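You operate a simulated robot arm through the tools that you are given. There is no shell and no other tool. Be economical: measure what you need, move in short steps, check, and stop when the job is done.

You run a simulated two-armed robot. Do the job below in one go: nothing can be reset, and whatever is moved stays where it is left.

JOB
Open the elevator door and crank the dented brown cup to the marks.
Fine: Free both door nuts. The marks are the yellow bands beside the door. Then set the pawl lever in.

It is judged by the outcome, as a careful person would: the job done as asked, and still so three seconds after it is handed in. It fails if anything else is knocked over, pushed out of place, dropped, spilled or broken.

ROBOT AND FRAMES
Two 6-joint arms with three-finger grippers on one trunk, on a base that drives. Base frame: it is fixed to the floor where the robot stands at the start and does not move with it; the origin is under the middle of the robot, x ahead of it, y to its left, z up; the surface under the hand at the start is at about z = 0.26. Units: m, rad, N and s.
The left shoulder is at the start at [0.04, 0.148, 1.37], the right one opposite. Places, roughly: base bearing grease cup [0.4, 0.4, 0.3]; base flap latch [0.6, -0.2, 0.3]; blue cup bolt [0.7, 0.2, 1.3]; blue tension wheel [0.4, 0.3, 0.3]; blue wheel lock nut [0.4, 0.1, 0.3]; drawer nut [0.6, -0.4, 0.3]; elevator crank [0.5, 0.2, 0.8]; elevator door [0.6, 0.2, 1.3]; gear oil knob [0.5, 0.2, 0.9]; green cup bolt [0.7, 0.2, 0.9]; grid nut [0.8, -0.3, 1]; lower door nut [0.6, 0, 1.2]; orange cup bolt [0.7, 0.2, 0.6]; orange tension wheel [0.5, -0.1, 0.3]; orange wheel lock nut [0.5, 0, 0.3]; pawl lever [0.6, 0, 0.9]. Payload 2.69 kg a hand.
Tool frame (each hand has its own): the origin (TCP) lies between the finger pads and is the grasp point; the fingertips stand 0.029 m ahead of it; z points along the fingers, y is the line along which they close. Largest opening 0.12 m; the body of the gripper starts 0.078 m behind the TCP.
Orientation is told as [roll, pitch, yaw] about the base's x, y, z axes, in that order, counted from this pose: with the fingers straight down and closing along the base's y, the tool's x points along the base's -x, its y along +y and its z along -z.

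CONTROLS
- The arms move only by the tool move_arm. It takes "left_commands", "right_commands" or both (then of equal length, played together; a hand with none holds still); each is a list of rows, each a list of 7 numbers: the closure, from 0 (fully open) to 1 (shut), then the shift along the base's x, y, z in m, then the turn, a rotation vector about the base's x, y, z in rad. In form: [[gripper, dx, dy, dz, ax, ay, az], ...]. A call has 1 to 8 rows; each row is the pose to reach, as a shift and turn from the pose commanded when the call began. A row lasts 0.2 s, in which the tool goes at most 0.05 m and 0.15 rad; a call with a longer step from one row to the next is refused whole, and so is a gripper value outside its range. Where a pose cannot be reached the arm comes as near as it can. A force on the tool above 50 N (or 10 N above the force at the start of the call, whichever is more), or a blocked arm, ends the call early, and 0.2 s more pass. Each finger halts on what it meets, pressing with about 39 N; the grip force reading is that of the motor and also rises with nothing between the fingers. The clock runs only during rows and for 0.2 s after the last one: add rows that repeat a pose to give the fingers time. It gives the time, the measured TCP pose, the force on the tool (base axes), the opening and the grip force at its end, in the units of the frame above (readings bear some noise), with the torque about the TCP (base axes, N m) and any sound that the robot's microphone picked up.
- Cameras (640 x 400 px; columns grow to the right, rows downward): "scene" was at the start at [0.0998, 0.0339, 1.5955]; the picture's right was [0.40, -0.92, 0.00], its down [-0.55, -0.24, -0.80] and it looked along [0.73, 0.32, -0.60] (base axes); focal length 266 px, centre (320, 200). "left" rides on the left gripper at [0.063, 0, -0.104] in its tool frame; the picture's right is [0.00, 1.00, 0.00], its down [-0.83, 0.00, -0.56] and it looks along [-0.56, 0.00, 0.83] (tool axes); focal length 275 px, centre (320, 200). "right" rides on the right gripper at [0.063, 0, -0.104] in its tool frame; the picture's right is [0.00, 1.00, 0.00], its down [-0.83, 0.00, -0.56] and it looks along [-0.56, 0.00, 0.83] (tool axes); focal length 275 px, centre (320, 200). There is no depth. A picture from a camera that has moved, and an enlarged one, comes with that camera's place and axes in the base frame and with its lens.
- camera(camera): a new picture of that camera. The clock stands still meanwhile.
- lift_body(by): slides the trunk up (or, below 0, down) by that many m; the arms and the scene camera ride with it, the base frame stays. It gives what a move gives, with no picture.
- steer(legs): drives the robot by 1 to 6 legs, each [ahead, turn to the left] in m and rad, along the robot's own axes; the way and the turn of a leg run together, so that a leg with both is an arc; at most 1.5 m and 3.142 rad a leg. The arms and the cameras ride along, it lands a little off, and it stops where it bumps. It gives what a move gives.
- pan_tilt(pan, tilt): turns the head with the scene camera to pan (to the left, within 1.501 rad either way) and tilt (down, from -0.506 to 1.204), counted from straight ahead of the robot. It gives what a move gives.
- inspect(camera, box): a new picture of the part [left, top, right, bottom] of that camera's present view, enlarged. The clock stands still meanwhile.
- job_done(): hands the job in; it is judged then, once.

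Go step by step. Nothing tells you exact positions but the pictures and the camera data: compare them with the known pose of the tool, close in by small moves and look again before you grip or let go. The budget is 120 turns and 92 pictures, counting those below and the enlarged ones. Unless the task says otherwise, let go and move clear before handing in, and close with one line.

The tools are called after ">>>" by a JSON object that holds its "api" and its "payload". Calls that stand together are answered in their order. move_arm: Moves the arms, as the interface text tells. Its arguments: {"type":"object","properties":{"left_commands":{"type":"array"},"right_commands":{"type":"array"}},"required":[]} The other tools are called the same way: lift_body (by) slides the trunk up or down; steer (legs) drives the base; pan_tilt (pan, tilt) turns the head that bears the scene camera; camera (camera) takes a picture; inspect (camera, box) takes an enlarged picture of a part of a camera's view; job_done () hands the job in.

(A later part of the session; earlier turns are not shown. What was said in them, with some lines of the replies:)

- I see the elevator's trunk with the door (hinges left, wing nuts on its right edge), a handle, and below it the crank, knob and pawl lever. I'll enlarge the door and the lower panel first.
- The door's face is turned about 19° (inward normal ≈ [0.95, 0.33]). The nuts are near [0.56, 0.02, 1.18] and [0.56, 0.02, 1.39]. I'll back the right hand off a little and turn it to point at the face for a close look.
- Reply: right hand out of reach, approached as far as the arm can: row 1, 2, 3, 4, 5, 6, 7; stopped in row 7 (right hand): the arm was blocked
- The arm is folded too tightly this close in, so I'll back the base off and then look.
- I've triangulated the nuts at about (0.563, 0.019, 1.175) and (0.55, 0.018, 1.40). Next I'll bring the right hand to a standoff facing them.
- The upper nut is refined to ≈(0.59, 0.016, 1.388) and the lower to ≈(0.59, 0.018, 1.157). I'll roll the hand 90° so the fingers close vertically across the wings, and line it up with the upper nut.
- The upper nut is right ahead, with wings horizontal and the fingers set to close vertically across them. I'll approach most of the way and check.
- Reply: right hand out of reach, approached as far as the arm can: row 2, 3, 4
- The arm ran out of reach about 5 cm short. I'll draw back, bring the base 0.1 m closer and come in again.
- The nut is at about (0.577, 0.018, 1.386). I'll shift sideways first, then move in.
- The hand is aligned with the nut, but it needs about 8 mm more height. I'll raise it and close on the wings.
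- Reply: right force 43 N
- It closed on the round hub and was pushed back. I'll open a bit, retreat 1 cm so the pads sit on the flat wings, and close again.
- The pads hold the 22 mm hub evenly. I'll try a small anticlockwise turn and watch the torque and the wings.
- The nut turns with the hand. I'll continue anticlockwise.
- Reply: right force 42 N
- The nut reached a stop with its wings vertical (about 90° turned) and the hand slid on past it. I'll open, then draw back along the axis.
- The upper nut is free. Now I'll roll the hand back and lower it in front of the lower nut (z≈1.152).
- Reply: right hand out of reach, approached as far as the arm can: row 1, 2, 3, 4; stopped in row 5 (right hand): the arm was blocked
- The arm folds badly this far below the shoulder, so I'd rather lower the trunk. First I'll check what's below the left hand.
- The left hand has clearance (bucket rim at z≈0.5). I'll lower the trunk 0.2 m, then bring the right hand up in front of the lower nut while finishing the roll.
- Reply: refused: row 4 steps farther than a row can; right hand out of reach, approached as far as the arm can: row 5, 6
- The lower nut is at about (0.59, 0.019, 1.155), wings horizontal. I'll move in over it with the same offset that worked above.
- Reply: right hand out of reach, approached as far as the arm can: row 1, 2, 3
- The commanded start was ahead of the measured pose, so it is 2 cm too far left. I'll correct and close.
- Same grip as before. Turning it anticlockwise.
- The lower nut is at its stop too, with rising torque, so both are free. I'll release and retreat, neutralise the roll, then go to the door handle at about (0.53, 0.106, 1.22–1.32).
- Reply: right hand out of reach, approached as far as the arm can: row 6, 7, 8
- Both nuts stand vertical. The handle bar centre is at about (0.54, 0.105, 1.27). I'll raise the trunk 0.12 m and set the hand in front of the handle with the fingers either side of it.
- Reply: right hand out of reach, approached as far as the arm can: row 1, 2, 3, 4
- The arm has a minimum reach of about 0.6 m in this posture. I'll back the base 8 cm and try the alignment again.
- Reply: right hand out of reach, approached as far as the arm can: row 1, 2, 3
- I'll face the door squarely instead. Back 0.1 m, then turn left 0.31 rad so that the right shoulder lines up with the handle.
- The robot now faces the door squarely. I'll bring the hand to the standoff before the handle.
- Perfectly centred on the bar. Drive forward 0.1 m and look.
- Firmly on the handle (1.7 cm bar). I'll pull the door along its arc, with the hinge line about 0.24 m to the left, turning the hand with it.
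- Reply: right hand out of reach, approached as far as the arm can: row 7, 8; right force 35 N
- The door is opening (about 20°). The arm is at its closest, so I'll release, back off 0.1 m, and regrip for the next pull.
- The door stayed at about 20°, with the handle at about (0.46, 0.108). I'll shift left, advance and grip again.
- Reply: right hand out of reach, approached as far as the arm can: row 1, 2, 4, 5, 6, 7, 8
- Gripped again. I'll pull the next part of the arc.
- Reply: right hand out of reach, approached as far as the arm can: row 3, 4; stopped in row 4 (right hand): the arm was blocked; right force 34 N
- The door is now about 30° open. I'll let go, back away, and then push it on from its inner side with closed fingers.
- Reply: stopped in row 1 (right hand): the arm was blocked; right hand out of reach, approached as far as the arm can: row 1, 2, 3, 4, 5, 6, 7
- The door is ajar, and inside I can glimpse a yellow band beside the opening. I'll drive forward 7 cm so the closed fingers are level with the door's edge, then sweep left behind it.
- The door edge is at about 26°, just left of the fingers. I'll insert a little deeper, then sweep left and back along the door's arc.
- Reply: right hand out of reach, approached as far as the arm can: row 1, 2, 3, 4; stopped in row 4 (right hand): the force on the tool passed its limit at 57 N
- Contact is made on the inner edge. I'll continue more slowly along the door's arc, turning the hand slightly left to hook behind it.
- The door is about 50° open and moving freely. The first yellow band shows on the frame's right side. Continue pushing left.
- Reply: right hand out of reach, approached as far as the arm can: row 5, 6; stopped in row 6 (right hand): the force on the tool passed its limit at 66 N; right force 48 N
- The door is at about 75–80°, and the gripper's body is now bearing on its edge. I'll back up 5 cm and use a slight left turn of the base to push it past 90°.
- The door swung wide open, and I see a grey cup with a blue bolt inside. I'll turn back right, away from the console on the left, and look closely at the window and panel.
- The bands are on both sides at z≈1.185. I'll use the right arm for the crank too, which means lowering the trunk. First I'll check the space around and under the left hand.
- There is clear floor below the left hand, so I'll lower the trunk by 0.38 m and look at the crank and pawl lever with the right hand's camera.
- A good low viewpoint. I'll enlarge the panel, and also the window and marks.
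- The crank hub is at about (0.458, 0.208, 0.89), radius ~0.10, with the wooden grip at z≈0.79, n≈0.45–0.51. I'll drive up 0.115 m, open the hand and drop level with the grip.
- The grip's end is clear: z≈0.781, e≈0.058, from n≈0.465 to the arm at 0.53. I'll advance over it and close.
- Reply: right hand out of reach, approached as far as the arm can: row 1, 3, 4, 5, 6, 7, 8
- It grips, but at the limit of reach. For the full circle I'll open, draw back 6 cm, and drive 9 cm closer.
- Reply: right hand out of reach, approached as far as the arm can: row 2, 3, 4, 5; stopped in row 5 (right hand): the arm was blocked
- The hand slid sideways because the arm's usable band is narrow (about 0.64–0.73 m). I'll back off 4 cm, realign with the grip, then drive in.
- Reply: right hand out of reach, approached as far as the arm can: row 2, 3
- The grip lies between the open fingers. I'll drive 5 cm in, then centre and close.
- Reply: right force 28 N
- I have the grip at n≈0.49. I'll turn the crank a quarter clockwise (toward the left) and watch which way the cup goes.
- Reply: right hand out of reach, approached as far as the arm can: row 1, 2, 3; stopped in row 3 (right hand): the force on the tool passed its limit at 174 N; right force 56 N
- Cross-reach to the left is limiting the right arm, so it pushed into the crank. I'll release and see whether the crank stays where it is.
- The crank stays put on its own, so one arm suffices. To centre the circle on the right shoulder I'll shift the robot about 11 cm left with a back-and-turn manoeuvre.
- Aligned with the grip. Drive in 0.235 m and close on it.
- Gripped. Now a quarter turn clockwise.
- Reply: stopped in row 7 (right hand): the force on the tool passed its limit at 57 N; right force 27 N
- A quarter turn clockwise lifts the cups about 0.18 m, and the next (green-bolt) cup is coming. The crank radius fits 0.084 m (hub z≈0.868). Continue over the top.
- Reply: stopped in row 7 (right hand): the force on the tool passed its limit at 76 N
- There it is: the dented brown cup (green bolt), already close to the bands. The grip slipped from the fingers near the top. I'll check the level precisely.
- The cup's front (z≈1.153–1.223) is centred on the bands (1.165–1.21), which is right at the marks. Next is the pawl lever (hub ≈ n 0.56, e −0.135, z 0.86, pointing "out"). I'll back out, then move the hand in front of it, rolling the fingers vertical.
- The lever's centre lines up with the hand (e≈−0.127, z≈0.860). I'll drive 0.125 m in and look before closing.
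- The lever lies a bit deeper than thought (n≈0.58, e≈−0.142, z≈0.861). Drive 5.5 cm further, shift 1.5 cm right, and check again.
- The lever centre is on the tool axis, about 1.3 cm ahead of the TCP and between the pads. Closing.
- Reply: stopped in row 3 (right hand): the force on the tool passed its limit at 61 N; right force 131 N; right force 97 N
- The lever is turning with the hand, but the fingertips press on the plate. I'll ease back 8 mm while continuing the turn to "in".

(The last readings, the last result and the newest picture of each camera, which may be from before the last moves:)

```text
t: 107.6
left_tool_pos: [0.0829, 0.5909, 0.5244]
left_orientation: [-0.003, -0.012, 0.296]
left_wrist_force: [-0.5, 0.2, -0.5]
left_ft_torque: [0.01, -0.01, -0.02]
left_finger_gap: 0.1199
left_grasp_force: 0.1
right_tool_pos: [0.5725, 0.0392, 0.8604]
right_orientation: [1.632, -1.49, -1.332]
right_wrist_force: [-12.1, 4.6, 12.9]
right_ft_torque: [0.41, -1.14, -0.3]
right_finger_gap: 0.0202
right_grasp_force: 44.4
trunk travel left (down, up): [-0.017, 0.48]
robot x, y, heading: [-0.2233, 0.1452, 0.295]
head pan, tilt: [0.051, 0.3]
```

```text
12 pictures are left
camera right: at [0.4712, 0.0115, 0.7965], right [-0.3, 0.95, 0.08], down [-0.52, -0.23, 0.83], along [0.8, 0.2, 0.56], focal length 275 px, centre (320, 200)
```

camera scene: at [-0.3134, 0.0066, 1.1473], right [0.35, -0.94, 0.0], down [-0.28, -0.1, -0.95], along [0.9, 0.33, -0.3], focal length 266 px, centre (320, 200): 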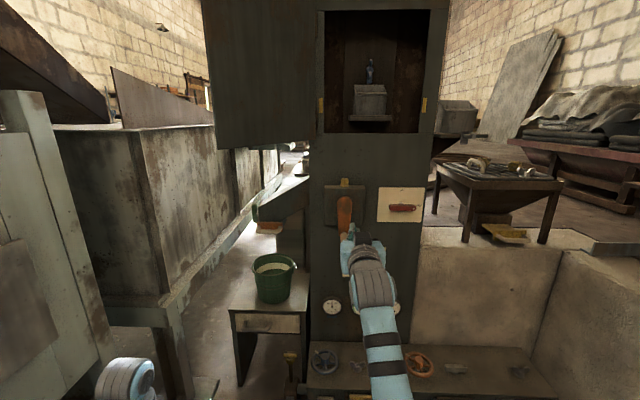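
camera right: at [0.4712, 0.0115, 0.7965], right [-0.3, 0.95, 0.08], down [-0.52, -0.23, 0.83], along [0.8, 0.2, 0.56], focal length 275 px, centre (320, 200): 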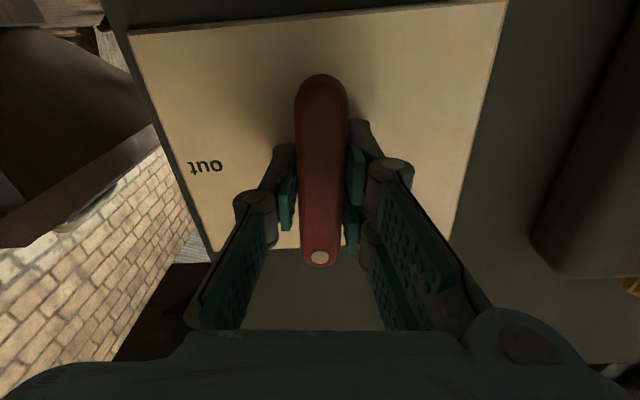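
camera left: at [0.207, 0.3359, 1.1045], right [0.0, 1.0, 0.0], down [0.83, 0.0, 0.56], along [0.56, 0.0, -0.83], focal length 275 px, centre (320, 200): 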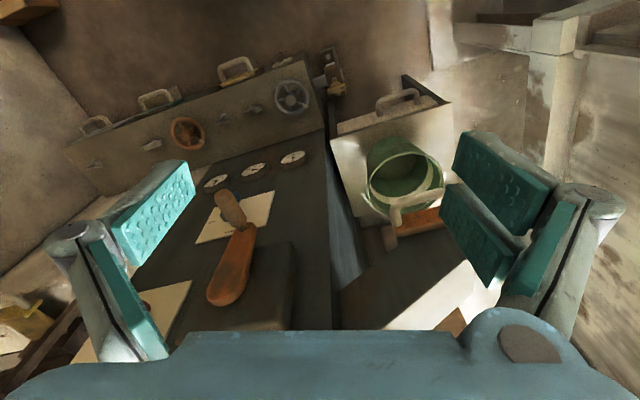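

Nearly there: the dot is at the top. A final small turn to the "in" stop.

>>> {"api": "move_arm", "payload": {"right_commands": [[1, 0, 0, 0, -0.07, -0.022, 0], [1, 0, 0, 0, -0.13, -0.041, 0], [1, 0, 0, 0, -0.13, -0.041, 0]]}}

>>> {"api": "camera", "payload": {"camera": "right"}}

```text
t: 108.4
left_tool_pos: [0.0833, 0.5898, 0.5246]
left_orientation: [-0.003, -0.014, 0.297]
left_wrist_force: [-0.1, -0.9, 0.0]
left_ft_torque: [0.03, -0.01, 0.01]
left_finger_gap: 0.1202
left_grasp_force: 0.0
right_tool_pos: [0.5731, 0.0388, 0.8592]
right_orientation: [-1.676, -1.519, 1.978]
right_wrist_force: [-18.6, 7.9, 8.2]
right_ft_torque: [1.33, 0.34, -0.26]
right_finger_gap: 0.0207
right_grasp_force: 44.8
trunk travel left (down, up): [-0.017, 0.48]
robot x, y, heading: [-0.2218, 0.1473, 0.29]
head pan, tilt: [0.051, 0.3]
```

```text
11 pictures are left
camera right: at [0.4736, 0.0036, 0.796], right [-0.3, 0.95, -0.06], down [-0.55, -0.12, 0.83], along [0.78, 0.28, 0.56], focal length 275 px, centre (320, 200)
```

right: 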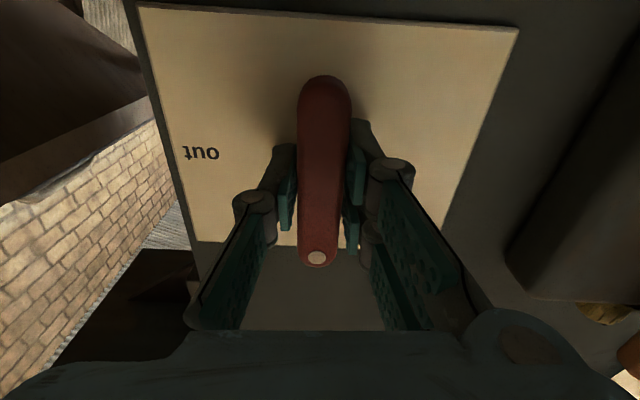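

The lever is at its "in" stop, torque up. I'll release and back straight off, then check the cup and the lever.

>>> {"api": "move_arm", "payload": {"right_commands": [[0.5, 0, 0, 0, 0, 0, 0], [0, 0, 0, 0, 0, 0, 0], [0, 0, 0, 0, 0, 0, 0], [0, 0, 0, 0, 0, 0, 0]]}}

>>> {"api": "steer", "payload": {"legs": [[-0.16, 0]]}}

>>> {"api": "camera", "payload": {"camera": "scene"}}

```text
t: 109.4
left_tool_pos: [0.0856, 0.5892, 0.5229]
left_orientation: [0.0, -0.009, 0.296]
left_wrist_force: [0.3, 0.0, 0.2]
left_ft_torque: [0.0, 0.0, 0.02]
left_finger_gap: 0.1199
left_grasp_force: 0.0
right_tool_pos: [0.5767, 0.0364, 0.8553]
right_orientation: [-1.606, -1.521, 1.906]
right_wrist_force: [-0.7, 0.0, 0.2]
right_ft_torque: [0.03, -0.02, -0.02]
right_finger_gap: 0.1198
right_grasp_force: 0.1
trunk travel left (down, up): [-0.017, 0.48]
robot x, y, heading: [-0.2223, 0.1464, 0.291]
head pan, tilt: [0.051, 0.3]
```

```text
t: 110.8
left_tool_pos: [-0.0655, 0.5432, 0.5236]
left_orientation: [0.002, -0.011, 0.293]
left_wrist_force: [-0.7, -0.4, 0.2]
left_ft_torque: [-0.01, -0.01, 0.0]
left_finger_gap: 0.12
left_grasp_force: 0.1
right_tool_pos: [0.4216, -0.0127, 0.8567]
right_orientation: [-1.631, -1.52, 1.926]
right_wrist_force: [-0.3, 0.3, -0.4]
right_ft_torque: [-0.01, 0.02, -0.01]
right_finger_gap: 0.1201
right_grasp_force: 0.1
trunk travel left (down, up): [-0.017, 0.48]
robot x, y, heading: [-0.3729, 0.1016, 0.291]
head pan, tilt: [0.051, 0.3]
```

```text
10 pictures are left
camera scene: at [-0.266, 0.1372, 1.1474], right [0.34, -0.94, 0.0], down [-0.28, -0.1, -0.96], along [0.9, 0.32, -0.3], focal length 266 px, centre (320, 200)
```

scene: 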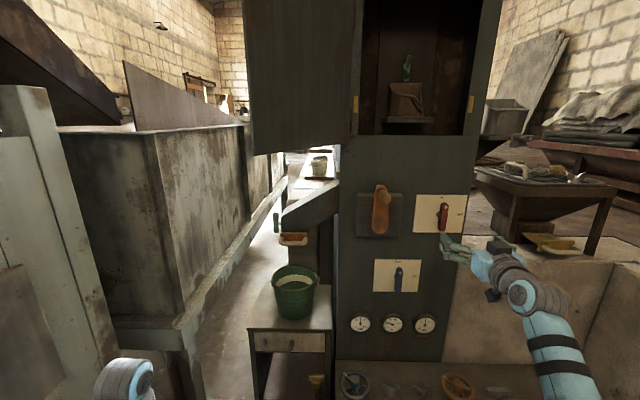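

>>> {"api": "inspect", "payload": {"camera": "scene", "box": [340, 40, 500, 140]}}

>>> {"api": "inspect", "payload": {"camera": "scene", "box": [340, 160, 500, 260]}}

```text
4.00 times, centred on (420, 90) of scene
camera zoom: at [-0.266, 0.1372, 1.1474], right [0.34, -0.94, 0.0], down [-0.28, -0.1, -0.96], along [0.9, 0.32, -0.3], focal length 1062 px, centre (-80, 640)
```

zoom: 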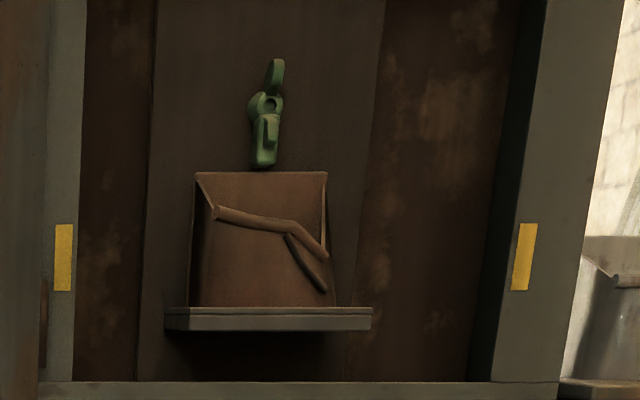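

```text
4.00 times, centred on (420, 210) of scene
camera zoom: at [-0.266, 0.1372, 1.1474], right [0.34, -0.94, 0.0], down [-0.28, -0.1, -0.96], along [0.9, 0.32, -0.3], focal length 1062 px, centre (-80, 160)
```

zoom: 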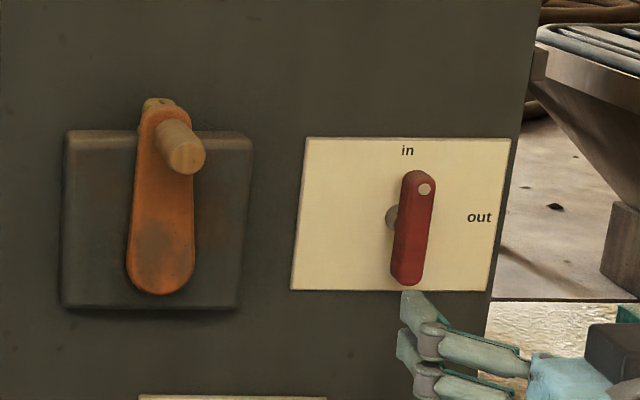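

The pawl lever points to "in", the dented brown cup is level with both yellow bands, the door stands wide open, and the hands are clear. Handing in.

>>> {"api": "job_done", "payload": {}}

```text
The job is handed in.
```

The job is handed in: I freed both door nuts and opened the elevator door wide. I cranked the dented brown cup level with the yellow bands (to within about 2 cm by camera) and set the pawl lever to "in".
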